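You operate a simulated robot arm through the tools that you are given. There is no shell and no other tool. Be economical: measure what you need, move in short steps, check, and stop when the job is done.

The job below is to be done with a simulated robot arm. You get a single attempt, and the scene is never put back.

TASK
Wipe the old grease off the coupling's top, then brush on fresh grease.
Fine: blue wiping block, white-tipped brush, grease dish; both tools go back.

The check looks at the end state, three seconds after you hand in, the way a careful person would. Anything else that was tipped, shoved, dropped, spilled or broken makes it a failure.

THE ROBOT
A 7-joint arm with a two-finger parallel gripper, fixed in place. Base frame: the origin is at the foot of the arm, x ahead of it, y to its left, z up. Readings come in mm, degrees, newtons and seconds.
Its first joint turns from -166.0 to 166.0 degrees. Payload 4.4 kg.
The tool frame sits at the grasp point between the pads (the TCP): z along the fingers, y along the line on which they close. The tips reach 23 mm beyond it. The gripper opens to 94 mm. The fingers are 38 mm wide and 10 mm thick; the gripper's body (54 by 96 mm) begins 39 mm behind the TCP.
Orientation is that of the tool frame in the base frame, as a unit quaternion [w, x, y, z]. With the fingers straight down and closing along the base's y, the tool's x points along the base's -x, its y along +y and its z along -z.

THE INTERFACE
- The arm moves only by the tool step_arm. Its arguments are lists of equal length, an entry for each row: "xyz": the shift along the tool's x, y, z in units of 30 mm (1.0 is 30 mm), a list of three; "delta_rot": the turn, a rotation vector about the tool's x, y, z in units of 6 degrees (1.0 is 6 degrees), a list of three; "jaw": the finger opening in mm, from 0 to 94. In form: {"xyz": [[dx, dy, dz], ...], "delta_rot": [[rx, ry, rz], ...], "jaw": [jaw, ...]}. A call has 1 to 8 rows; each row shifts and turns the commanded pose from where the row before left it, along the tool's axes as they then stand. A call with a number of a shift or a turn outside -1 to 1 is refused whole. Rows are played at 5 a second. More than 50 mm and 8.6 degrees between two rows, or a gripper value outside its range, and nothing of the call is played. A pose out of reach is approached as far as the arm can. The call stops where the force on the tool passes 40 N (or 10 N more than at its start, if that is more) or the arm is blocked; 0.2 s more then pass. Each finger travels about 72 mm/s and halts on what it meets, pressing with about 30 N; the grip force reading is that of the motor and also rises with nothing between the fingers. The clock runs only during rows and for 0.2 s after the last one: add rows that do not move to give the fingers time. The reply holds the time, the measured pose of the TCP, the force on the tool along the base axes, the opening and the grip force, in the units named above and with some noise.
- Cameras (640 x 400 px; columns grow to the right, rows downward): "scene" is fixed at [406.6, 498.1, 1798.5]; the picture's right is [-0.78, -0.63, 0.00], its down [-0.46, 0.57, -0.68] and it looks along [0.43, -0.53, -0.73] (base axes); focal length 338 px, centre (320, 200). "wrist" rides on the gripper at [-39, 0, -44] in the tool frame; the picture's right is [0.00, -1.00, 0.00], its down [0.97, 0.00, -0.24] and it looks along [0.24, 0.00, 0.97] (tool axes); focal length 218 px, centre (320, 200).
- snapshot(camera): a new picture of that camera. No time passes.
- measure_at(camera, pixels): for up to 12 pixels [column, row] of the newest picture of that camera ("zoom" is the newest enlarged one), the place [x, y, z] in the base frame of the surface seen there, good to about 2 mm, but the place of the scene camera against the robot may be out by one fixed shift of up to 12 mm in any direction. No time passes.
- inspect(camera, box): a new picture of the part [left, top, right, bottom] of that camera's present view, enlarged. No time passes.
- sign_off(): hands the job in; it is judged then, once.

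Work in short steps. Measure before you move; look again where a grasp or a placing could have gone wrong, and mend it. You have 80 turns and 38 pictures in all, those below and enlarged ones among them. Open the gripper and draw the arm clear of the work before you hand the job in, unless the task says otherwise; then end with one line.

The tools are called after "Emit:" as name(argument=value, ...) on one line, values as JSON. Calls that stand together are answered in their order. step_arm: Moves the arm, as the interface text tells. Its arguments: {"type":"object","properties":{"xyz":{"type":"array","items":{"type":"array","items":{"type":"number"}}},"delta_rot":{"type":"array","items":{"type":"array","items":{"type":"number"}}},"jaw":{"type":"array","items":{"type":"number"}}},"required":["xyz","delta_rot","jaw"]} The other tools are called the same way: snapshot (camera) takes a picture; measure_at (camera, pixels) gives the place of the surface under pixels of a picture; inspect (camera, box) takes an enlarged picture of a part of a camera's view; sign_off () hands the job in.

At the start:

```text
time_s: 0.0
tool_pos: [722.2, -85.4, 1414.4]
tool_rot: [0.0, 0.0, 1.0, 0.0]
ft_force: [0.0, -0.1, -0.2]
width: 94.0
grip_force: 0.0
```

scene: 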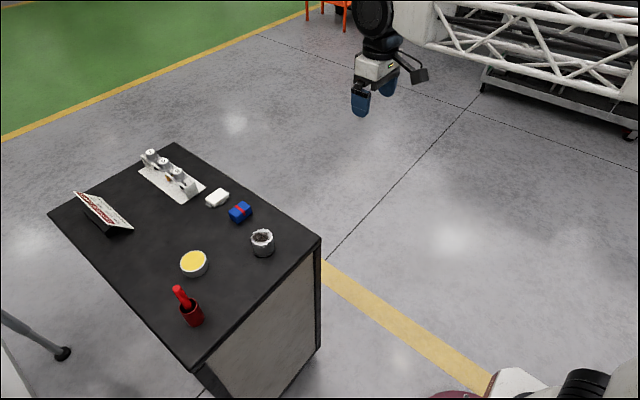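
wrist: 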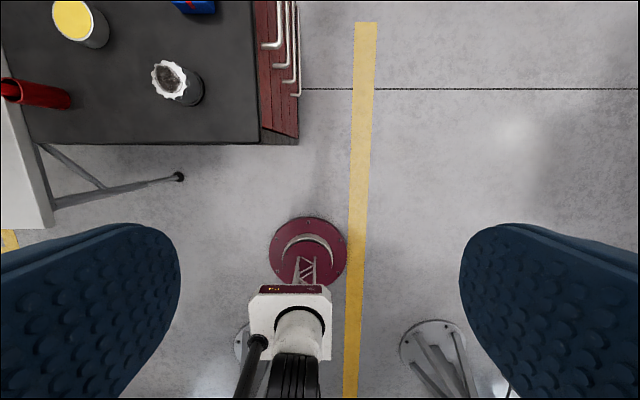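

The scene shows a table with a dish (194,263), coupling (262,242), blue block (240,212), white block (217,197), and a brush in a red holder (190,306). I'll zoom in and measure.

Emit:
inspect(camera="scene", box=[140, 170, 300, 340])

Emit:
inspect(camera="scene", box=[60, 130, 220, 240])

Emit:
measure_at(camera="scene", pixels=[[262, 236], [262, 250], [240, 208], [217, 197], [194, 262], [178, 290], [194, 315], [230, 270], [165, 180], [100, 210], [150, 152], [316, 240]])

```text
2.35 times, centred on (220, 255) of scene
```

zoom: 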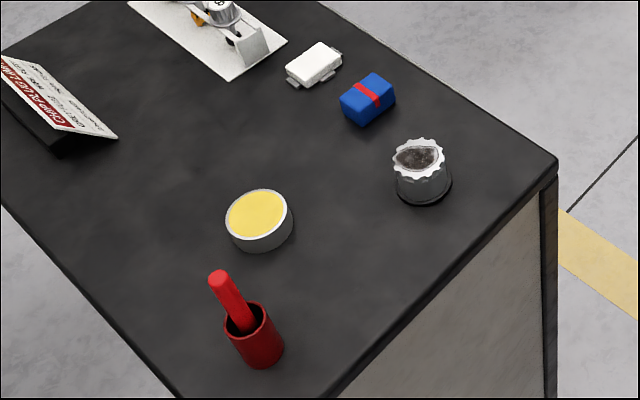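

```text
3.64 times, centred on (140, 185) of scene
```

zoom: 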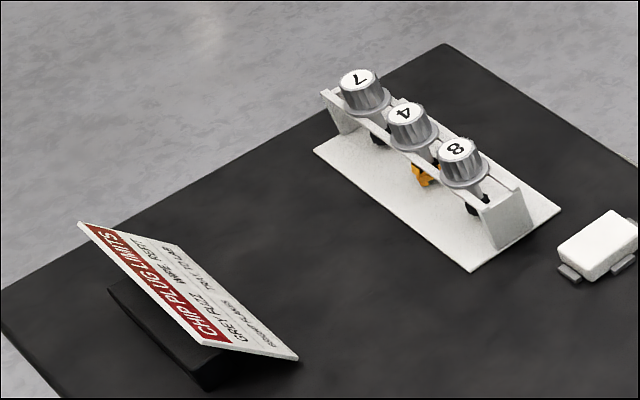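

```text
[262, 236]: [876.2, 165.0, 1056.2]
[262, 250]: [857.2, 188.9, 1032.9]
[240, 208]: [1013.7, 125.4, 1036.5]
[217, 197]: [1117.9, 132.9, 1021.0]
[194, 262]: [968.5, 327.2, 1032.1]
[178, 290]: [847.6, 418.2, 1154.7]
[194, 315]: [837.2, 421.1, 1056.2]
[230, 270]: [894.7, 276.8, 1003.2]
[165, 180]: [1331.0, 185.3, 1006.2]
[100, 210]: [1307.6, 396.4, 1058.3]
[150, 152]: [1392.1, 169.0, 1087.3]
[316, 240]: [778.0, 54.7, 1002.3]
```

The blue block and the dish are near the edge of reach, about 1020 mm out. I'll move over the table at height for a wrist view.

Emit:
step_arm(xyz=[[-0.3, 1, 0], [-0.3, 1, 0], [-0.3, 1, 0], [-0.3, 1, 0], [-0.3, 1, 0], [-0.3, 1, 0], [-0.3, 1, 0], [-0.3, 1, 0]], delta_rot=[[0, 0, 0], [0, 0, 0], [0, 0, 0], [0, 0, 0], [0, 0, 0], [0, 0, 0], [0, 0, 0], [0, 0, 0]], jaw=[94, 94, 94, 94, 94, 94, 94, 94])

Emit:
inspect(camera="scene", box=[70, 185, 140, 240])

Emit:
snapshot(camera="wrist")

```text
time_s: 1.8
tool_pos: [794.7, 152.5, 1415.7]
tool_rot: [-0.001, 0.0, 1.0, 0.0]
ft_force: [0.3, 0.3, -0.6]
width: 94.1
grip_force: 0.1
```

```text
7.27 times, centred on (105, 212) of scene
```

zoom: 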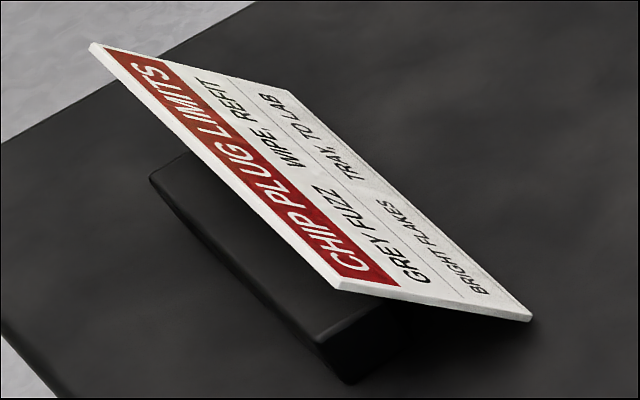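

```text
32 pictures are left
```

wrist: 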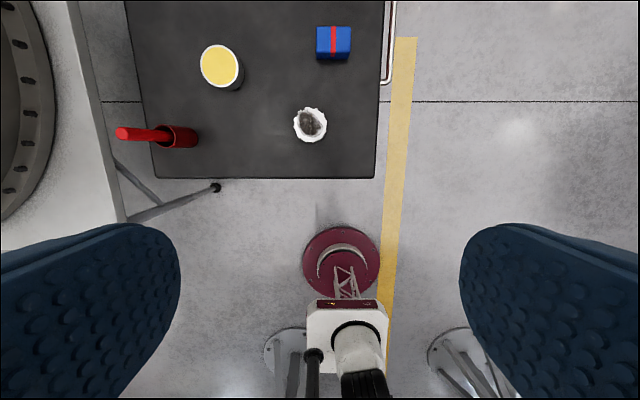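

The sign doesn't concern this job. I'll measure the objects from the wrist view: block (333,43), coupling (310,124), dish (219,66), brush (150,134).

Emit:
measure_at(camera="wrist", pixels=[[333, 43], [320, 40], [348, 40], [310, 124], [310, 112], [297, 125], [219, 66], [120, 133], [150, 134], [190, 130], [205, 66], [270, 150]])

Emit:
inspect(camera="wrist", box=[110, 20, 370, 180])

```text
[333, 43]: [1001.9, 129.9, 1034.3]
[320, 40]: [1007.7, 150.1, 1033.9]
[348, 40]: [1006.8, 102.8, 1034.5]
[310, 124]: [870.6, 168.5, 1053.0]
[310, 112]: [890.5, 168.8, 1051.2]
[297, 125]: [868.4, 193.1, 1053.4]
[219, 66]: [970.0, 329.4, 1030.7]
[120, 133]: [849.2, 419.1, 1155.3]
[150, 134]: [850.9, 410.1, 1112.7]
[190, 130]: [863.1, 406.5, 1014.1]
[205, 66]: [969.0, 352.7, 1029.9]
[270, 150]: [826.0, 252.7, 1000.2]
```

```text
2.46 times, centred on (240, 100) of wrist
```

zoom: 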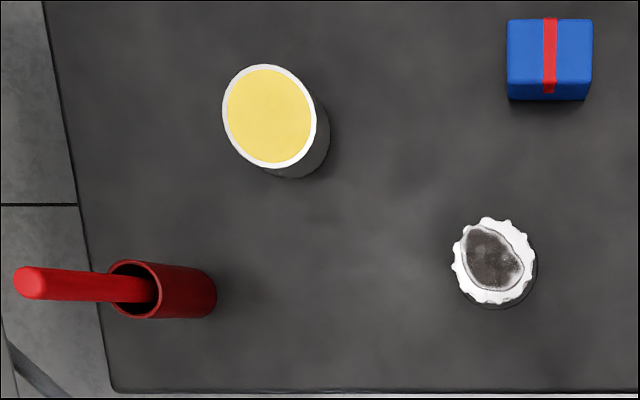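

Wrist readings put the block top at about (1002,129,1034) and the coupling top at (870,168,1053). I'll move toward the block, then tilt the tool 18° outward for reach.

Emit:
step_arm(xyz=[[-1, -0.157, 1], [-1, -0.157, 1], [-1, -0.157, 1], [-1, -0.157, 1], [-1, -0.157, 1], [0, 0, 0], [0, 0, 0], [0, 0, 0]], delta_rot=[[0, 0, 0], [0, 0, 0], [0, 0, 0], [0, 0, 0], [0, 0, 0], [0, -1, 0], [0, -1, 0], [0, -1, 0]], jaw=[94, 94, 94, 94, 94, 94, 94, 94])

Emit:
snapshot(camera="wrist")

```text
time_s: 3.6
tool_pos: [944.9, 131.0, 1263.8]
tool_rot: [0.158, 0.001, 0.987, -0.001]
ft_force: [0.3, -0.8, -0.3]
width: 94.0
grip_force: 0.1
```

```text
30 pictures are left
```

wrist: 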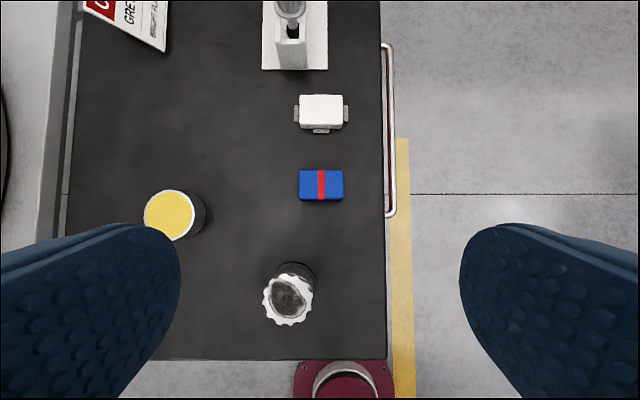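

The block is at (321,184) and the coupling at (288,297). I'll measure edges.

Emit:
measure_at(camera="wrist", pixels=[[302, 172], [340, 172], [302, 193], [340, 193], [321, 184], [288, 296], [288, 268], [288, 322], [264, 296], [310, 296], [168, 215], [152, 195]])

Emit:
inspect(camera="wrist", box=[240, 160, 400, 260])

Emit:
inspect(camera="wrist", box=[230, 250, 350, 330])

```text
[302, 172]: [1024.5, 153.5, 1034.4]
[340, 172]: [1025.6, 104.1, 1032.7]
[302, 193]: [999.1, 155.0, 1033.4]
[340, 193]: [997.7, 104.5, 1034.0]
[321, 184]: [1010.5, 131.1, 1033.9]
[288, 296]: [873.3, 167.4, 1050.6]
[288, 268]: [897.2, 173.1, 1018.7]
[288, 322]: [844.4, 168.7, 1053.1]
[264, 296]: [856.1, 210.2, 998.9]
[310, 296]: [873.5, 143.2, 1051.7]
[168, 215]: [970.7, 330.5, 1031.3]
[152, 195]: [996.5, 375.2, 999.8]
```

```text
4.00 times, centred on (320, 210) of wrist
```

zoom: 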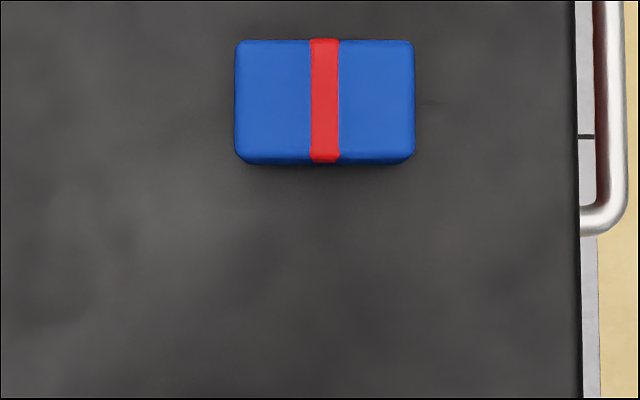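

```text
5.00 times, centred on (290, 290) of wrist
```

zoom: 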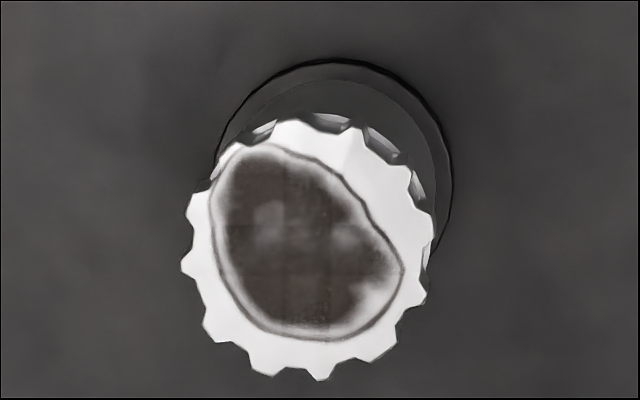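

The block is centred near (1009,129), about 36×59×34 mm, so I'll grip its 59 mm side. The coupling top centre is about (869,164,1053) with a radius of about 27. Descending to 1090 above the block to test reach.

Emit:
step_arm(xyz=[[-0.011, -0.01, 0.875], [-0.011, -0.01, 0.875], [-0.011, -0.01, 0.875], [-0.011, -0.01, 0.875], [-0.011, -0.01, 0.875], [-0.011, -0.01, 0.875], [-0.011, -0.01, 0.875]], delta_rot=[[0, 0, 0], [0, 0, 0], [0, 0, 0], [0, 0, 0], [0, 0, 0], [0, 0, 0], [0, 0, 0]], jaw=[94, 94, 94, 94, 94, 94, 94])

Emit:
snapshot(camera="wrist")

```text
time_s: 5.2
tool_pos: [1003.6, 129.0, 1094.3]
tool_rot: [0.157, 0.0, 0.988, 0.0]
ft_force: [0.6, -0.5, 0.4]
width: 94.0
grip_force: 0.2
```

```text
27 pictures are left
```

wrist: 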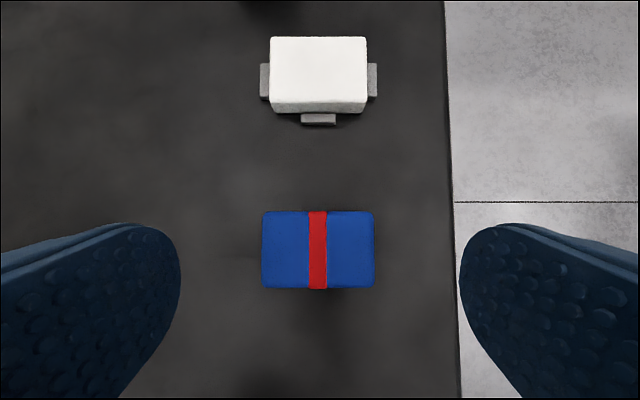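

Reach is fine and the block is at cols 262–375, nearly centred. Measuring its top edges for exact position.

Emit:
measure_at(camera="wrist", pixels=[[265, 215], [371, 215], [265, 282], [371, 282], [318, 250], [318, 65]])

```text
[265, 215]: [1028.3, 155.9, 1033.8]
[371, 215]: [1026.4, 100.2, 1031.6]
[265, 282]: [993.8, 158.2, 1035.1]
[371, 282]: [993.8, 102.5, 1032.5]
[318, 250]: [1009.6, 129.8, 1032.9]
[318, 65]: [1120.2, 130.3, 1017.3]
```

Block centre is (1010,129). Descending to TCP z≈1034 and closing.

Emit:
step_arm(xyz=[[0.196, 0, 0.638], [0.196, 0, 0.638], [0.196, 0, 0.638], [0, 0, 0], [0, 0, 0], [0, 0, 0], [0, 0, 0]], delta_rot=[[0, 0, 0], [0, 0, 0], [0, 0, 0], [0, 0, 0], [0, 0, 0], [0, 0, 0], [0, 0, 0]], jaw=[94, 94, 94, 94, 45, 45, 45])

```text
time_s: 6.8
tool_pos: [1005.8, 130.2, 1031.9]
tool_rot: [0.156, 0.0, 0.988, 0.0]
ft_force: [0.9, 0.1, 0.1]
width: 59.2
grip_force: 29.9
```

Gripped at width 59.2. Lifting and moving over the coupling with about 25 mm clearance.

Emit:
step_arm(xyz=[[-0.268, 0, -0.824], [-0.268, 0, -0.824], [-0.268, 0, -0.824], [0.894, 0.227, -0.29], [0.894, 0.227, -0.29], [0.894, 0.227, -0.29], [0.894, 0.227, -0.29], [0.894, 0.227, -0.29]], delta_rot=[[0, 0, 0], [0, 0, 0], [0, 0, 0], [0, 0, 0], [0, 0, 0], [0, 0, 0], [0, 0, 0], [0, 0, 0]], jaw=[45, 45, 45, 45, 45, 45, 45, 45])

Emit:
snapshot(camera="wrist")

Emit:
inspect(camera="scene", box=[200, 170, 320, 270])

```text
time_s: 8.6
tool_pos: [862.0, 161.3, 1109.5]
tool_rot: [0.157, 0.0, 0.988, 0.0]
ft_force: [-0.2, 0.2, -1.2]
width: 59.1
grip_force: 29.8
```

```text
26 pictures are left
```

wrist: 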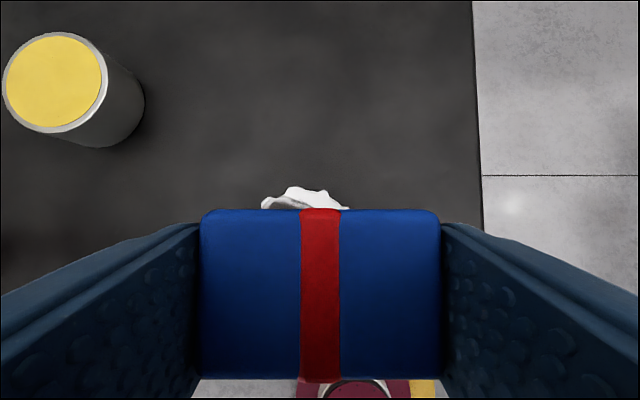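

```text
4.00 times, centred on (260, 220) of scene
```

zoom: 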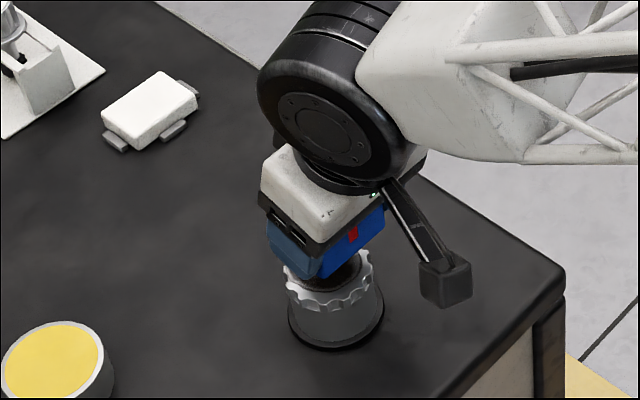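

The block sits squarely over the coupling and clear of it. Lowering about 22 mm to near contact.

Emit:
step_arm(xyz=[[0.08, 0.08, 0.36], [0.113, 0, 0.35], [0, 0, 0]], delta_rot=[[0, 0, 0], [0, 0, 0], [0, 0, 0]], jaw=[45, 45, 45])

```text
time_s: 9.4
tool_pos: [863.6, 164.2, 1087.5]
tool_rot: [0.157, 0.0, 0.988, 0.0]
ft_force: [-0.3, 0.6, 0.9]
width: 59.2
grip_force: 29.6
```

Not yet in contact. Stepping down in small increments.

Emit:
step_arm(xyz=[[0.0103, 0, 0.0317], [0.0103, 0, 0.0317], [0, 0, 0]], delta_rot=[[0, 0, 0], [0, 0, 0], [0, 0, 0]], jaw=[45, 45, 45])

```text
time_s: 10.2
tool_pos: [865.5, 165.2, 1086.5]
tool_rot: [0.156, -0.001, 0.988, 0.0]
ft_force: [-0.1, -0.8, -0.3]
width: 59.2
grip_force: 29.9
```

Emit:
step_arm(xyz=[[0.0103, 0, 0.0317], [0, 0, 0]], delta_rot=[[0, 0, 0], [0, 0, 0]], jaw=[45, 45])

```text
time_s: 10.8
tool_pos: [864.4, 164.0, 1083.8]
tool_rot: [0.156, 0.0, 0.988, 0.0]
ft_force: [-0.7, -0.2, -0.7]
width: 59.4
grip_force: 30.0
```

Still no force at z≈1084. Continuing down 1 mm at a time.

Emit:
step_arm(xyz=[[0.0103, 0, 0.0317], [0, 0, 0]], delta_rot=[[0, 0, 0], [0, 0, 0]], jaw=[45, 45])

```text
time_s: 11.4
tool_pos: [863.1, 164.8, 1083.9]
tool_rot: [0.156, -0.001, 0.988, 0.0]
ft_force: [0.9, 2.9, 5.6]
width: 59.4
grip_force: 30.3
```

Contact at about 5.6 N. Wiping with strokes in x (±12 mm) at this height.

Emit:
step_arm(xyz=[[-0.38, 0, 0.124], [0.38, 0, -0.124], [0.38, 0, -0.124], [-0.38, 0, 0.124], [0, 0.33, 0], [0, -0.33, 0], [0, -0.33, 0], [0, 0.33, 0]], delta_rot=[[0, 0, 0], [0, 0, 0], [0, 0, 0], [0, 0, 0], [0, 0, 0], [0, 0, 0], [0, 0, 0], [0, 0, 0]], jaw=[45, 45, 45, 45, 45, 45, 45, 45])

```text
time_s: 13.2
tool_pos: [862.4, 163.3, 1083.3]
tool_rot: [0.156, 0.0, 0.988, 0.0]
ft_force: [0.1, -8.5, 10.8]
width: 59.3
grip_force: 29.9
```

Contact held (10.8 N). One more x pass with wider strokes.

Emit:
step_arm(xyz=[[-0.475, 0.15, 0.155], [0.475, 0, -0.155], [0.475, 0, -0.155], [-0.475, -0.15, 0.155], [-0.475, -0.15, 0.155], [0.475, 0, -0.155], [0.475, 0, -0.155], [-0.475, 0.15, 0.155]], delta_rot=[[0, 0, 0], [0, 0, 0], [0, 0, 0], [0, 0, 0], [0, 0, 0], [0, 0, 0], [0, 0, 0], [0, 0, 0]], jaw=[45, 45, 45, 45, 45, 45, 45, 45])

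```text
time_s: 15.0
tool_pos: [863.8, 164.1, 1085.2]
tool_rot: [0.157, 0.0, 0.988, 0.0]
ft_force: [0.3, 0.0, -0.3]
width: 59.5
grip_force: 30.1
```

Force has dropped to zero. Lifting and moving back to look at the top.

Emit:
step_arm(xyz=[[-0.309, 0, -0.951], [-0.309, 0, -0.951], [0.845, 0, -0.275], [0.845, 0, -0.275], [0.845, 0, -0.275], [0, 0, 0]], delta_rot=[[0, 0, 0], [0, 0, 0], [0, 0, 0], [0, 0, 0], [0, 0, 0], [0, 0, 0]], jaw=[45, 45, 45, 45, 45, 45])

Emit:
snapshot(camera="wrist")

```text
time_s: 16.4
tool_pos: [783.8, 166.1, 1145.1]
tool_rot: [0.156, 0.0, 0.988, 0.0]
ft_force: [-0.6, 0.4, -0.6]
width: 59.0
grip_force: 29.8
```

```text
24 pictures are left
```

wrist: 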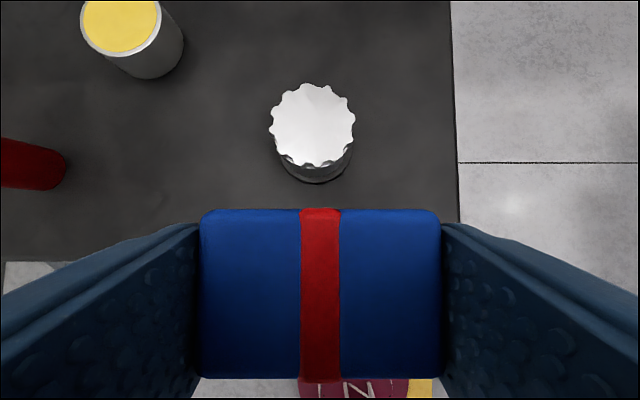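

The top is clean. I'll measure the coupling from here, then carry the block back above its spot.

Emit:
measure_at(camera="wrist", pixels=[[313, 125], [275, 125], [350, 125], [313, 92], [313, 157]])

Emit:
inspect(camera="wrist", box=[250, 70, 380, 190])

Emit:
step_arm(xyz=[[-0.88, -0.15, 0.286], [-0.88, -0.15, 0.286], [-0.88, -0.15, 0.286], [-0.88, -0.15, 0.286], [-0.88, -0.15, 0.286], [-0.88, -0.15, 0.286], [-0.88, -0.15, 0.286], [-0.88, -0.15, 0.286]], delta_rot=[[0, 0, 0], [0, 0, 0], [0, 0, 0], [0, 0, 0], [0, 0, 0], [0, 0, 0], [0, 0, 0], [0, 0, 0]], jaw=[45, 45, 45, 45, 45, 45, 45, 45])

```text
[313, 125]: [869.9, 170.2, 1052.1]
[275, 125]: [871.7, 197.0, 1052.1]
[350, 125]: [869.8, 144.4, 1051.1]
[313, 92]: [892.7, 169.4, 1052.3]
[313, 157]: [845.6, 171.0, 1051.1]
```

```text
3.33 times, centred on (315, 130) of wrist
```

zoom: 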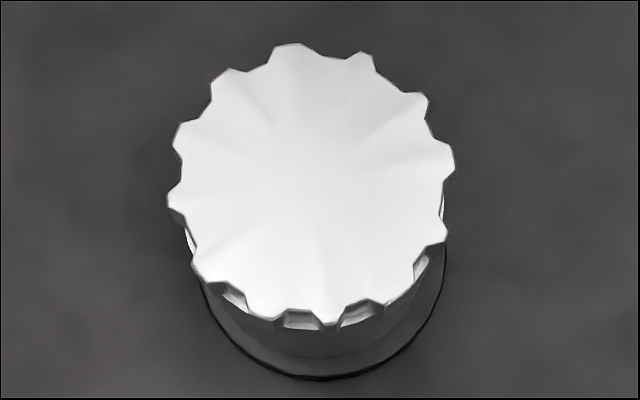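

```text
time_s: 18.2
tool_pos: [1006.3, 127.1, 1144.0]
tool_rot: [0.157, 0.0, 0.988, 0.0]
ft_force: [0.0, 0.1, -0.2]
width: 59.3
grip_force: 30.1
```

The coupling top is clean, centred at about (869.5,170,1052). Lowering the block to about 4 mm above its spot.

Emit:
step_arm(xyz=[[0.282, 0.02, 0.856], [0.282, 0.02, 0.856], [0.282, 0.02, 0.856], [0.282, 0.02, 0.856], [0, 0, 0]], delta_rot=[[0, 0, 0], [0, 0, 0], [0, 0, 0], [0, 0, 0], [0, 0, 0]], jaw=[45, 45, 45, 45, 45])

```text
time_s: 19.4
tool_pos: [1005.6, 131.1, 1033.7]
tool_rot: [0.157, 0.0, 0.988, 0.0]
ft_force: [-0.3, 0.5, -1.0]
width: 59.3
grip_force: 30.0
```

Readings show z 1033.7, so 1–2 mm remain. Stepping down.

Emit:
step_arm(xyz=[[0.0103, 0, 0.0317], [0.0103, 0, 0.0317], [0, 0, 0]], delta_rot=[[0, 0, 0], [0, 0, 0], [0, 0, 0]], jaw=[45, 45, 45])

```text
time_s: 20.2
tool_pos: [1006.0, 131.6, 1033.2]
tool_rot: [0.157, -0.001, 0.988, 0.0]
ft_force: [-0.6, 0.0, -1.1]
width: 59.1
grip_force: 30.1
```

Emit:
step_arm(xyz=[[0.0103, -0.01, 0.0317], [0, 0, 0]], delta_rot=[[0, 0, 0], [0, 0, 0]], jaw=[45, 45])

```text
time_s: 20.8
tool_pos: [1005.9, 131.9, 1033.4]
tool_rot: [0.156, 0.0, 0.988, 0.001]
ft_force: [-0.3, 0.8, -0.1]
width: 59.2
grip_force: 29.5
```

Emit:
step_arm(xyz=[[0.0103, -0.02, 0.0317], [0, 0, 0]], delta_rot=[[0, 0, 0], [0, 0, 0]], jaw=[45, 45])

```text
time_s: 21.4
tool_pos: [1004.9, 130.9, 1031.7]
tool_rot: [0.158, 0.0, 0.987, 0.0]
ft_force: [1.9, 5.0, 6.5]
width: 59.3
grip_force: 29.8
```

Contact at 6.5 N. Opening and retreating upward.

Emit:
step_arm(xyz=[[0, 0, 0], [0, 0, 0], [0, 0, 0], [-0.25, 0, -0.8], [-0.25, 0, -0.8], [-0.25, 0, -0.8], [-0.25, 0, -0.8], [-0.25, 0, -0.8]], delta_rot=[[0, 0, 0], [0, 0, 0], [0, 0, 0], [0, 0, 0], [0, 0, 0], [0, 0, 0], [0, 0, 0], [0, 0, 0]], jaw=[70, 94, 94, 94, 94, 94, 94, 94])

Emit:
snapshot(camera="wrist")

Emit:
snapshot(camera="scene")

```text
time_s: 23.2
tool_pos: [1003.9, 130.9, 1155.5]
tool_rot: [0.155, 0.0, 0.988, 0.0]
ft_force: [0.4, 0.3, -0.4]
width: 93.7
grip_force: 0.1
```

```text
22 pictures are left
```

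wrist: 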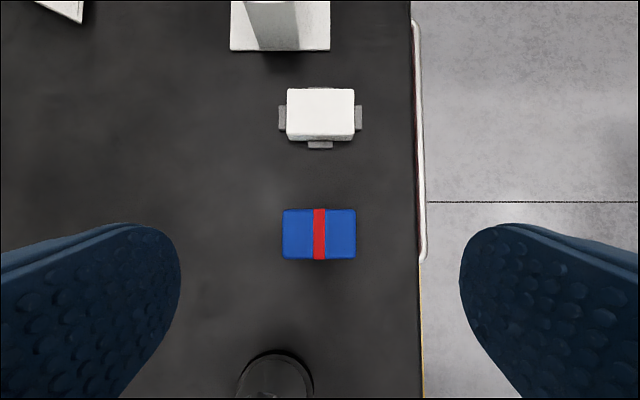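

```text
21 pictures are left
```

scene: 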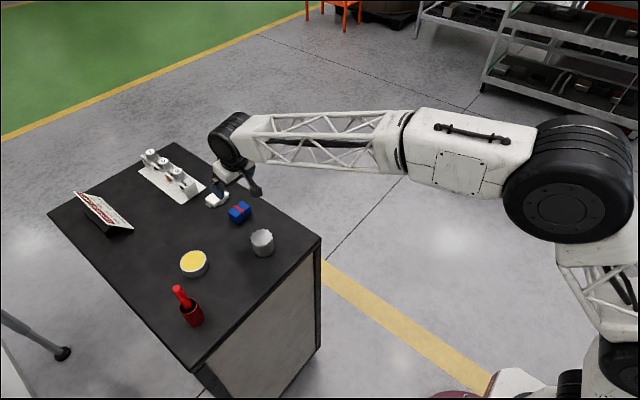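

The block is back and the coupling hasn't moved (262,242). Next I'll go above the brush holder for a closer look.

Emit:
step_arm(xyz=[[0.62, 1, -0.837], [0.62, 1, -0.837], [0.62, 1, -0.837], [0.62, 1, -0.837], [0.62, 1, -0.837], [0.62, 1, -0.837], [0.62, 1, -0.837], [0.62, 1, -0.837]], delta_rot=[[0, 0, 0], [0, 0, 0], [0, 0, 0], [0, 0, 0], [0, 0, 0], [0, 0, 0], [0, 0, 0], [0, 0, 0]], jaw=[94, 94, 94, 94, 94, 94, 94, 94])

Emit:
snapshot(camera="wrist")

Emit:
inspect(camera="scene", box=[160, 270, 224, 340])

```text
time_s: 25.0
tool_pos: [799.4, 370.0, 1299.3]
tool_rot: [0.156, 0.0, 0.988, -0.001]
ft_force: [-1.2, 0.6, -0.1]
width: 93.7
grip_force: 0.0
```

```text
20 pictures are left
```

wrist: 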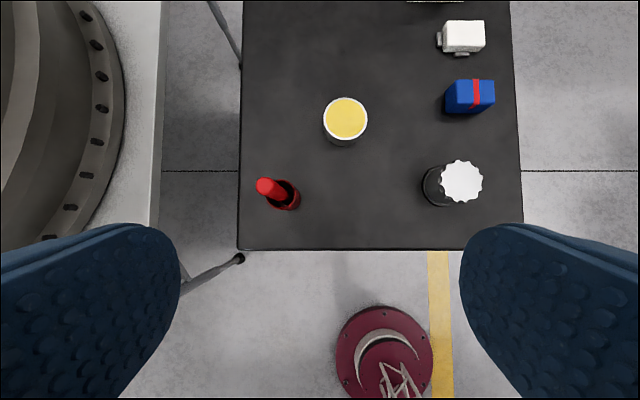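

```text
5.71 times, centred on (192, 305) of scene
```

zoom: 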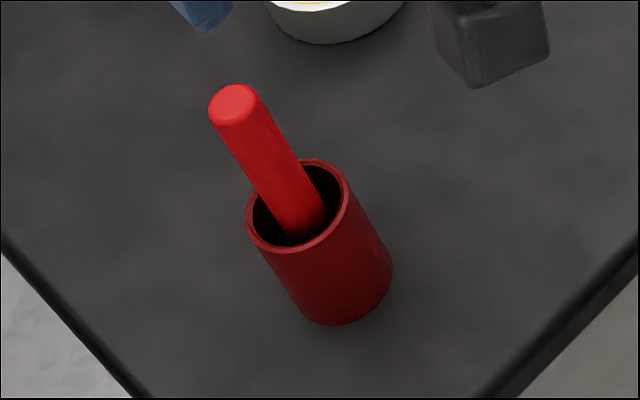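

I'll measure the handle and rim geometry in the zoomed scene view, and cross-check the handle top in the wrist view.

Emit:
measure_at(camera="zoom", pixels=[[230, 105], [250, 140], [265, 170], [280, 195], [295, 220], [249, 215], [345, 190], [300, 245], [310, 162], [340, 310], [235, 150], [283, 142]])

Emit:
measure_at(camera="wrist", pixels=[[264, 187], [273, 189], [281, 192], [297, 195], [290, 207], [266, 198], [291, 180], [346, 118], [326, 118], [366, 118], [346, 99], [346, 138]])

Emit:
inspect(camera="wrist", box=[240, 160, 320, 220])

```text
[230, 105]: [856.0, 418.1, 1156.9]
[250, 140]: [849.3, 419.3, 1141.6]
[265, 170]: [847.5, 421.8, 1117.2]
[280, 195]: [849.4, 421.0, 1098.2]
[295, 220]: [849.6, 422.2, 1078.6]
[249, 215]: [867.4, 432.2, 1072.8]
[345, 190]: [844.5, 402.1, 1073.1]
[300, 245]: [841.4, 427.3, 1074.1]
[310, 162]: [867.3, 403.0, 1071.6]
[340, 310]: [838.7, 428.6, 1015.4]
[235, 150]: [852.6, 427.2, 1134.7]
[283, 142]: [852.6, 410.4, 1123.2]
```

```text
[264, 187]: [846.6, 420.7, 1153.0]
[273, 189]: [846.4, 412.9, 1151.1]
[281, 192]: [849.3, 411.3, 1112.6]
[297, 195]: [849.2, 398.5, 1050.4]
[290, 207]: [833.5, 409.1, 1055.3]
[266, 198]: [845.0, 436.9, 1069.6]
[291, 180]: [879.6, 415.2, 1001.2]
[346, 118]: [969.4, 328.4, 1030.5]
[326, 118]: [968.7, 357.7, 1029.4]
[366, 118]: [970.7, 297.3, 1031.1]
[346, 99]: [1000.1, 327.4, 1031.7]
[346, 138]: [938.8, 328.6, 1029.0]
```

```text
6.67 times, centred on (280, 190) of wrist
```

zoom: 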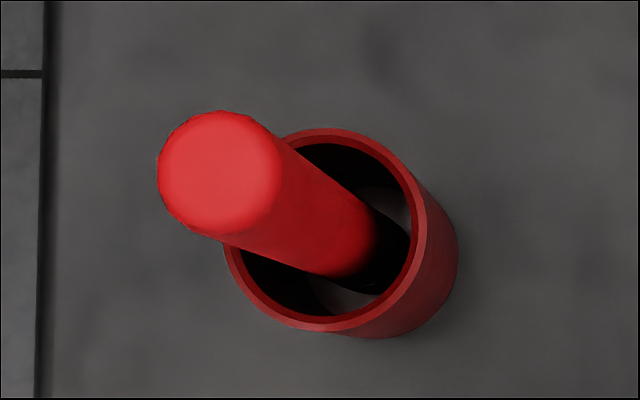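

The brush stands vertical: handle top is about (848,420,1153) and the rim is at z≈1070. The dish centre is (970,328) with grease at z≈1030. Keeping the 18° tilt, I'll move above the handle.

Emit:
step_arm(xyz=[[-0.281, 0.556, 0.897], [-0.281, 0.556, 0.897], [-0.281, 0.556, 0.897], [0, 0, 0]], delta_rot=[[0, 0, 0], [0, 0, 0], [0, 0, 0], [0, 0, 0]], jaw=[94, 94, 94, 94])

Emit:
snapshot(camera="wrist")

```text
time_s: 26.0
tool_pos: [848.6, 419.4, 1233.2]
tool_rot: [0.156, 0.0, 0.988, 0.001]
ft_force: [-0.3, -0.3, -0.2]
width: 93.9
grip_force: 0.0
```

```text
17 pictures are left
```

wrist: 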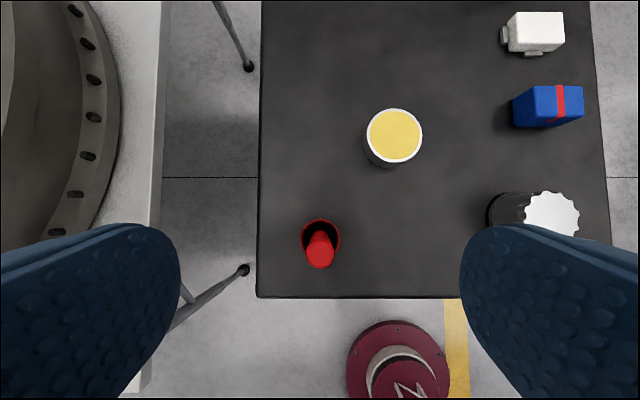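

The handle top is at (320,255) and centred. Quick measure of handle and dish.

Emit:
measure_at(camera="wrist", pixels=[[320, 253], [307, 255], [333, 255], [320, 267], [320, 240], [303, 240], [338, 240], [320, 219], [394, 134]])

```text
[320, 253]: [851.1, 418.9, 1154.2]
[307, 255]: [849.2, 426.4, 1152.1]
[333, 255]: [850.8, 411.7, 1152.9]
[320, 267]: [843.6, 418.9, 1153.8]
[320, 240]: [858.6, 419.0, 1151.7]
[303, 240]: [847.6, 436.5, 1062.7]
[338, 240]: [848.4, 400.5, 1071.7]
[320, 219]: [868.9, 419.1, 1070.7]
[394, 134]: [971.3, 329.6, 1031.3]
```

Handle centre is (850,419). Descending to z≈1122 and gripping.

Emit:
step_arm(xyz=[[0.274, 0, 0.884], [0.274, 0, 0.884], [0.274, 0, 0.884], [0.274, 0, 0.884], [0, 0, 0], [0, 0, 0], [0, 0, 0], [0, 0, 0]], delta_rot=[[0, 0, 0], [0, 0, 0], [0, 0, 0], [0, 0, 0], [0, 0, 0], [0, 0, 0], [0, 0, 0], [0, 0, 0]], jaw=[94, 94, 94, 94, 50, 5, 5, 5])

```text
time_s: 27.8
tool_pos: [850.6, 420.0, 1122.6]
tool_rot: [0.155, -0.001, 0.988, 0.0]
ft_force: [0.4, 0.7, 0.3]
width: 16.7
grip_force: 29.9
```

Gripped at width 16.7. Lifting straight up by 115 mm.

Emit:
step_arm(xyz=[[-0.148, 0, -0.456], [-0.148, 0, -0.456], [-0.296, 0, -0.911], [-0.296, 0, -0.911], [-0.296, 0, -0.911], [0, 0, 0]], delta_rot=[[0, 0, 0], [0, 0, 0], [0, 0, 0], [0, 0, 0], [0, 0, 0], [0, 0, 0]], jaw=[5, 5, 5, 5, 5, 5])

Emit:
inspect(camera="scene", box=[130, 220, 250, 340])

Emit:
snapshot(camera="wrist")

```text
time_s: 29.2
tool_pos: [852.4, 419.3, 1235.6]
tool_rot: [0.156, 0.0, 0.988, 0.0]
ft_force: [-0.5, 0.0, 0.3]
width: 16.8
grip_force: 29.7
```

```text
3.33 times, centred on (190, 280) of scene
```

zoom: 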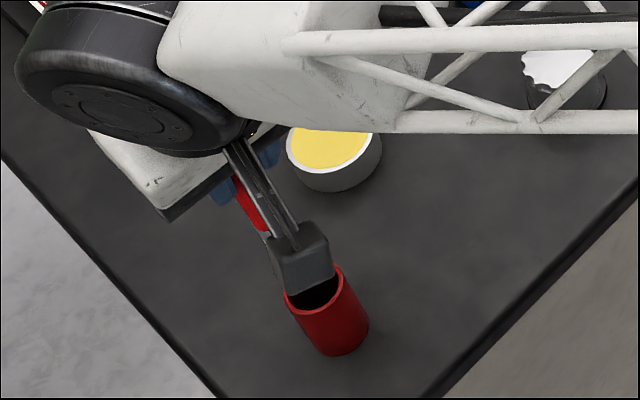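

```text
15 pictures are left
```

wrist: 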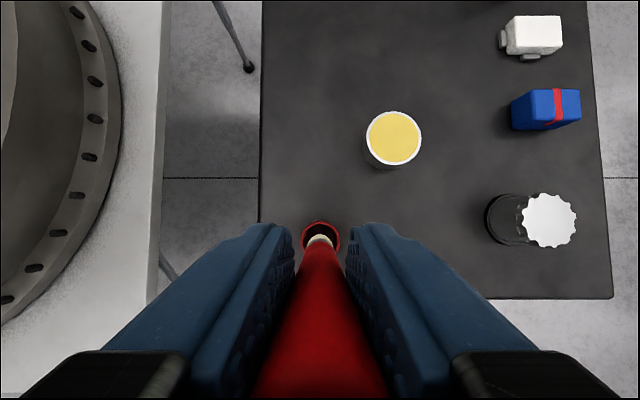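

The white bristle tip shows at (320,240) and the holder hasn't moved. Measuring the tip.

Emit:
measure_at(camera="wrist", pixels=[[320, 240], [320, 236], [320, 244], [320, 250], [313, 240], [327, 240]])

Emit:
inspect(camera="wrist", box=[290, 215, 350, 255])

```text
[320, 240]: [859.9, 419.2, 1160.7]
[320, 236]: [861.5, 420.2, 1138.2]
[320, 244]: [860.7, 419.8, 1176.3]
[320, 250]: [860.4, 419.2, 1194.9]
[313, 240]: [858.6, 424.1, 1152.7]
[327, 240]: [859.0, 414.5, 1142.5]
```

```text
10.00 times, centred on (320, 235) of wrist
```

zoom: 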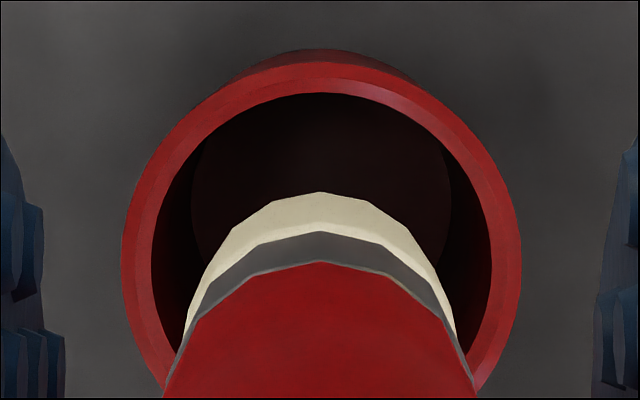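

The brush is vertical with its axis at the TCP, and its bottom is about 118 mm below. Moving above the dish centre with the tip about 30 mm over the grease.

Emit:
step_arm(xyz=[[-0.635, -0.6, 0.592], [-0.635, -0.6, 0.592], [-0.635, -0.6, 0.592], [-0.635, -0.6, 0.592], [-0.635, -0.6, 0.592], [0, 0, 0]], delta_rot=[[0, 0, 0], [0, 0, 0], [0, 0, 0], [0, 0, 0], [0, 0, 0], [0, 0, 0]], jaw=[5, 5, 5, 5, 5, 5])

Emit:
inspect(camera="scene", box=[140, 200, 260, 300])

```text
time_s: 30.6
tool_pos: [971.2, 330.8, 1179.2]
tool_rot: [0.157, 0.001, 0.988, -0.001]
ft_force: [-0.3, -0.4, -0.5]
width: 16.7
grip_force: 29.9
```

```text
4.00 times, centred on (200, 250) of scene
```

zoom: 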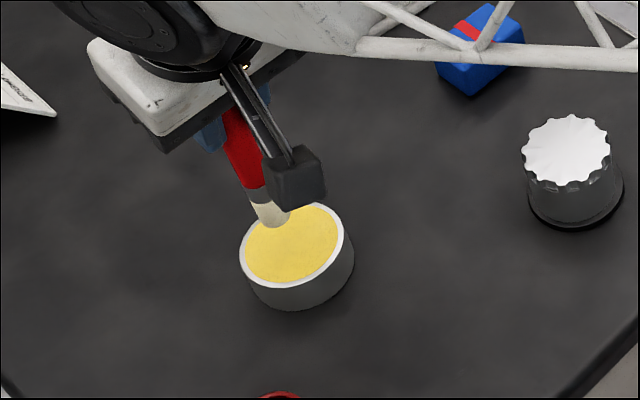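

The brush tip at zoom (275,222) is visible. Measuring it against the grease surface in the same view.

Emit:
measure_at(camera="zoom", pixels=[[275, 222], [268, 224], [262, 195], [280, 225], [290, 250], [246, 250], [340, 240]])

```text
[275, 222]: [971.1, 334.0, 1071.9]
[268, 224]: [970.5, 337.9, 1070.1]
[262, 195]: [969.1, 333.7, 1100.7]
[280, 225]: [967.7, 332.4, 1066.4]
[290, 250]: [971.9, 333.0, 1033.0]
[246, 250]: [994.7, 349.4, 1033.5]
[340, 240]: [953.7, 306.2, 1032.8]
```

The gap to the grease is about 32 mm. Dipping 37 mm down with a small swirl, then lifting back.

Emit:
step_arm(xyz=[[0.185, 0, 0.571], [0.185, 0, 0.571], [0, 0.2, 0], [0, -0.2, 0], [0, -0.2, 0], [0, 0.2, 0]], delta_rot=[[0, 0, 0], [0, 0, 0], [0, 0, 0], [0, 0, 0], [0, 0, 0], [0, 0, 0]], jaw=[5, 5, 5, 5, 5, 5])

```text
time_s: 32.0
tool_pos: [968.6, 328.6, 1144.5]
tool_rot: [0.157, 0.0, 0.988, 0.0]
ft_force: [1.3, -9.7, 24.2]
width: 16.7
grip_force: 30.5
```

Pushing 24 N, so the grease surface acts as solid. Lifting off and inspecting the tip.

Emit:
step_arm(xyz=[[-0.185, 0, -0.571], [-0.185, 0, -0.571], [-0.185, 0, -0.571], [0, 0, 0]], delta_rot=[[0, 0, 0], [0, 0, 0], [0, 0, 0], [0, 0, 0]], jaw=[5, 5, 5, 5])

Emit:
inspect(camera="scene", box=[140, 200, 260, 300])

```text
time_s: 33.0
tool_pos: [969.2, 331.2, 1198.8]
tool_rot: [0.156, -0.001, 0.988, 0.001]
ft_force: [0.1, -0.2, -0.1]
width: 16.7
grip_force: 30.0
```

```text
4.00 times, centred on (200, 250) of scene
```

zoom: 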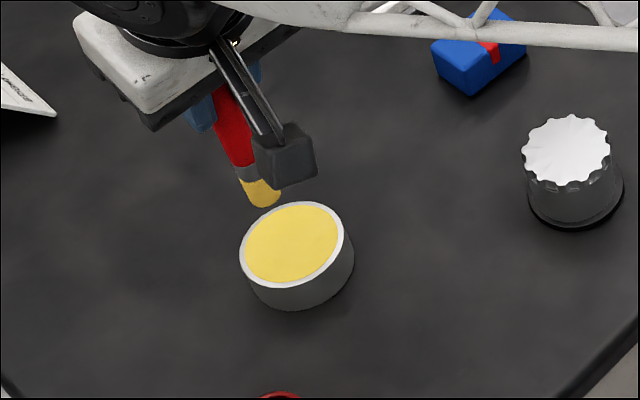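

The tip is yellow now and the dish hasn't moved. Checking whether the brush slid in the grip.

Emit:
measure_at(camera="zoom", pixels=[[263, 204], [270, 205], [245, 168], [250, 185], [290, 250]])

```text
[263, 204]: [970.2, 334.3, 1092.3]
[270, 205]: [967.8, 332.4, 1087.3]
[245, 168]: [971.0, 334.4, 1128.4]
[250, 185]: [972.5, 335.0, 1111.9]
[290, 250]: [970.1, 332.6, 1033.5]
```

No slip; the tip is about 116 mm below the TCP. Moving over the coupling centre with about 12 mm clearance.

Emit:
step_arm(xyz=[[0.56, -0.897, -0.077], [0.56, -0.897, -0.077], [0.56, -0.897, -0.077], [0.56, -0.897, -0.077], [0.56, -0.897, -0.077], [0.56, -0.897, -0.077], [0, 0, 0]], delta_rot=[[0, 0, 0], [0, 0, 0], [0, 0, 0], [0, 0, 0], [0, 0, 0], [0, 0, 0], [0, 0, 0]], jaw=[5, 5, 5, 5, 5, 5, 5])

Emit:
snapshot(camera="wrist")

```text
time_s: 34.6
tool_pos: [868.4, 171.4, 1180.0]
tool_rot: [0.157, 0.001, 0.988, -0.001]
ft_force: [-0.9, 1.2, -1.2]
width: 16.7
grip_force: 29.9
```

```text
11 pictures are left
```

wrist: 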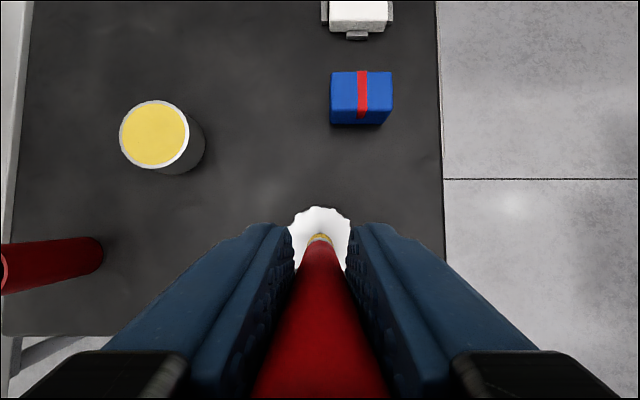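

Centred over the coupling. Lowering 10 mm, then small steps to contact.

Emit:
step_arm(xyz=[[0.103, 0, 0.317], [0.0103, 0, 0.0317], [0, 0, 0]], delta_rot=[[0, 0, 0], [0, 0, 0], [0, 0, 0]], jaw=[5, 5, 5])

```text
time_s: 35.4
tool_pos: [869.6, 169.3, 1170.1]
tool_rot: [0.157, 0.001, 0.988, -0.001]
ft_force: [-0.2, 0.5, -1.0]
width: 16.8
grip_force: 30.2
```

Emit:
step_arm(xyz=[[0.0103, 0, 0.0317], [0, 0, 0]], delta_rot=[[0, 0, 0], [0, 0, 0]], jaw=[5, 5])

```text
time_s: 36.0
tool_pos: [868.0, 170.4, 1169.3]
tool_rot: [0.157, 0.0, 0.988, 0.0]
ft_force: [0.3, 0.9, 7.1]
width: 16.6
grip_force: 29.7
```

Contact at 7 N. Brushing the +y half with a zigzag.

Emit:
step_arm(xyz=[[-0.571, 0, 0.185], [0.127, 0.333, -0.041], [0.444, 0, -0.144], [0.444, 0, -0.144], [-0.159, 0.267, 0.052], [-0.285, 0, 0.093], [-0.285, 0, 0.093], [0.285, -0.267, -0.093]], delta_rot=[[0, 0, 0], [0, 0, 0], [0, 0, 0], [0, 0, 0], [0, 0, 0], [0, 0, 0], [0, 0, 0], [0, 0, 0]], jaw=[5, 5, 5, 5, 5, 5, 5, 5])

```text
time_s: 37.8
tool_pos: [869.9, 178.7, 1168.8]
tool_rot: [0.157, 0.0, 0.988, 0.0]
ft_force: [0.4, -0.6, -0.9]
width: 16.8
grip_force: 30.3
```

Contact became light. Lowering 1 mm, then reading the force.

Emit:
step_arm(xyz=[[0.0103, 0, 0.0317], [0, 0, 0]], delta_rot=[[0, 0, 0], [0, 0, 0]], jaw=[5, 5])

```text
time_s: 38.4
tool_pos: [869.3, 178.6, 1169.0]
tool_rot: [0.156, 0.0, 0.988, 0.0]
ft_force: [0.2, -1.1, 6.3]
width: 16.8
grip_force: 29.9
```

Contact at 6 N again. Brushing the other half.

Emit:
step_arm(xyz=[[0.571, -0.333, -0.185], [-0.127, -0.333, 0.041], [-0.444, 0, 0.144], [-0.444, 0, 0.144], [0.159, -0.267, -0.052], [0.285, 0, -0.093], [0.285, 0, -0.093], [-0.285, 0.6, 0.093]], delta_rot=[[0, 0, 0], [0, 0, 0], [0, 0, 0], [0, 0, 0], [0, 0, 0], [0, 0, 0], [0, 0, 0], [0, 0, 0]], jaw=[5, 5, 5, 5, 5, 5, 5, 5])

```text
time_s: 40.2
tool_pos: [870.3, 168.7, 1167.6]
tool_rot: [0.156, 0.0, 0.988, 0.0]
ft_force: [-4.3, -5.6, 18.2]
width: 16.9
grip_force: 30.4
```

Now 18 N. Lifting 30 mm and backing off in −x to look at the top.

Emit:
step_arm(xyz=[[-0.309, 0, -0.951], [0.79, 0, -0.257], [0.79, 0, -0.257], [0.79, 0, -0.257], [0, 0, 0]], delta_rot=[[0, 0, 0], [0, 0, 0], [0, 0, 0], [0, 0, 0], [0, 0, 0]], jaw=[5, 5, 5, 5, 5])

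Emit:
snapshot(camera="wrist")

```text
time_s: 41.4
tool_pos: [794.2, 171.0, 1196.5]
tool_rot: [0.157, 0.0, 0.988, 0.001]
ft_force: [-0.3, 0.7, -1.2]
width: 16.7
grip_force: 29.9
```

```text
10 pictures are left
```

wrist: 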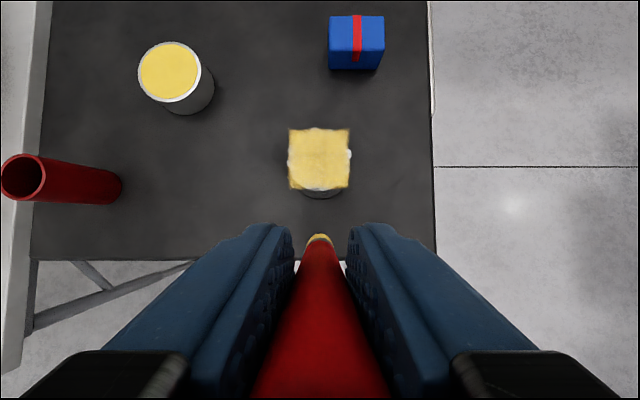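

The top is fully covered with fresh yellow grease. Carrying the brush back above its holder at about z 1240.

Emit:
step_arm(xyz=[[-0.2825, 1, -0.101], [-0.2825, 1, -0.101], [-0.2825, 1, -0.101], [-0.2825, 1, -0.101], [-0.2825, 1, -0.101], [-0.2825, 1, -0.101], [-0.2825, 1, -0.101], [-0.2825, 1, -0.101]], delta_rot=[[0, 0, 0], [0, 0, 0], [0, 0, 0], [0, 0, 0], [0, 0, 0], [0, 0, 0], [0, 0, 0], [0, 0, 0]], jaw=[5, 5, 5, 5, 5, 5, 5, 5])

Emit:
step_arm(xyz=[[0, 0.28, 0], [0, 0, 0], [0, 0, 0]], delta_rot=[[0, 0, 0], [0, 0, 0], [0, 0, 0]], jaw=[5, 5, 5])

Emit:
inspect(camera="wrist", box=[290, 215, 350, 255])

```text
time_s: 43.2
tool_pos: [851.0, 411.9, 1244.0]
tool_rot: [0.156, 0.0, 0.988, 0.0]
ft_force: [-0.2, 0.6, 0.6]
width: 16.6
grip_force: 30.4
```

```text
time_s: 44.0
tool_pos: [850.5, 419.6, 1243.5]
tool_rot: [0.156, -0.001, 0.988, 0.0]
ft_force: [0.5, -0.5, 0.0]
width: 16.9
grip_force: 30.1
```

```text
10.00 times, centred on (320, 235) of wrist
```

zoom: 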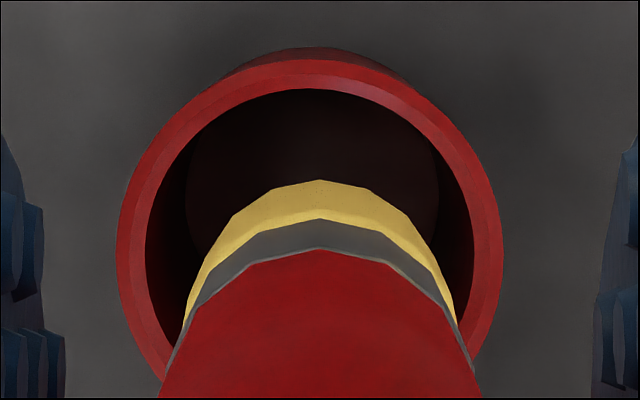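

The brush is inside the rim outline, about 1 mm off-centre. Lowering 113 mm with a 1 mm +y correction.

Emit:
step_arm(xyz=[[0.233, 0.04, 0.716], [0.233, 0, 0.716], [0.233, 0, 0.716], [0.233, 0, 0.716], [0.233, 0, 0.716], [0, 0, 0]], delta_rot=[[0, 0, 0], [0, 0, 0], [0, 0, 0], [0, 0, 0], [0, 0, 0], [0, 0, 0]], jaw=[5, 5, 5, 5, 5, 5])

```text
time_s: 45.4
tool_pos: [852.4, 420.9, 1130.3]
tool_rot: [0.157, 0.001, 0.988, 0.0]
ft_force: [0.1, -0.4, -0.5]
width: 16.8
grip_force: 30.0
```

No contact at z 1130. Lowering 7 mm more toward the floor of the holder.

Emit:
step_arm(xyz=[[0.051, 0, 0.159], [0.0103, 0, 0.0317], [0.0103, 0, 0.0317], [0, 0, 0]], delta_rot=[[0, 0, 0], [0, 0, 0], [0, 0, 0], [0, 0, 0]], jaw=[5, 5, 5, 5])

```text
time_s: 46.4
tool_pos: [852.9, 420.0, 1123.1]
tool_rot: [0.158, 0.0, 0.987, 0.0]
ft_force: [-0.6, 4.3, 9.8]
width: 16.7
grip_force: 30.3
```

On the floor of the holder (9.8 N). Opening, then rising clear.

Emit:
step_arm(xyz=[[0, 0, 0], [0, 0, 0], [0, 0, 0], [-0.274, 0, -0.884], [-0.274, 0, -0.884], [-0.274, 0, -0.884], [-0.274, 0, -0.884], [-0.274, 0, -0.884]], delta_rot=[[0, 0, 0], [0, 0, 0], [0, 0, 0], [0, 0, 0], [0, 0, 0], [0, 0, 0], [0, 0, 0], [0, 0, 0]], jaw=[25, 60, 94, 94, 94, 94, 94, 94])

Emit:
snapshot(camera="wrist")

```text
time_s: 48.2
tool_pos: [850.5, 420.7, 1260.0]
tool_rot: [0.156, 0.0, 0.988, 0.0]
ft_force: [1.0, 0.0, 0.0]
width: 93.9
grip_force: 0.0
```

```text
8 pictures are left
```

wrist: 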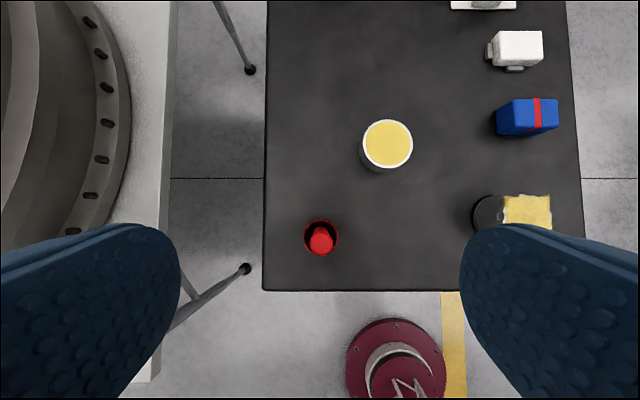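

The brush stands in its holder. Retreating the arm up and back, then a final look.

Emit:
step_arm(xyz=[[0.6, -0.3, -1], [0.6, -0.3, -1], [0.6, -0.3, -1], [0.6, -0.3, -1], [0.6, -0.3, -1], [0.6, -0.3, -1], [0, 0, 0]], delta_rot=[[0, 0, 0], [0, 0, 0], [0, 0, 0], [0, 0, 0], [0, 0, 0], [0, 0, 0], [0, 0, 0]], jaw=[94, 94, 94, 94, 94, 94, 94])

Emit:
inspect(camera="scene", box=[140, 170, 300, 340])

Emit:
snapshot(camera="wrist")

```text
time_s: 49.8
tool_pos: [692.0, 365.6, 1399.0]
tool_rot: [0.157, 0.0, 0.988, 0.001]
ft_force: [0.2, 0.7, -0.4]
width: 94.0
grip_force: 0.1
```

```text
2.35 times, centred on (220, 255) of scene
```

zoom: 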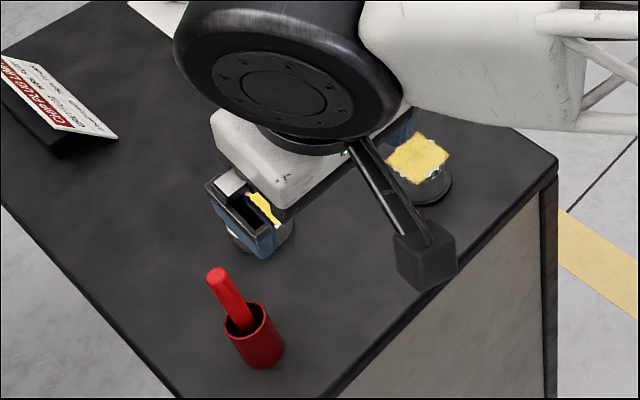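

```text
6 pictures are left
```

wrist: 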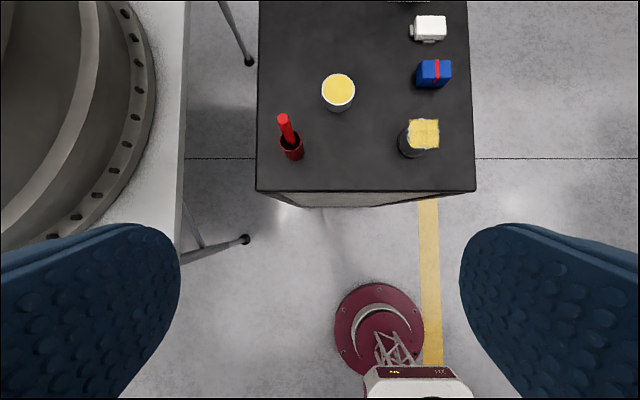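

The coupling is greased, the brush is in its holder, the block and dish are in place, and the arm is clear with the gripper open. Handing in.

Emit:
sign_off()

```text
The job is handed in.
```

I wiped the old grease off the coupling's top and brushed on fresh grease. The blue block and the brush are back in their places, and I saw nothing else moved or spilled.
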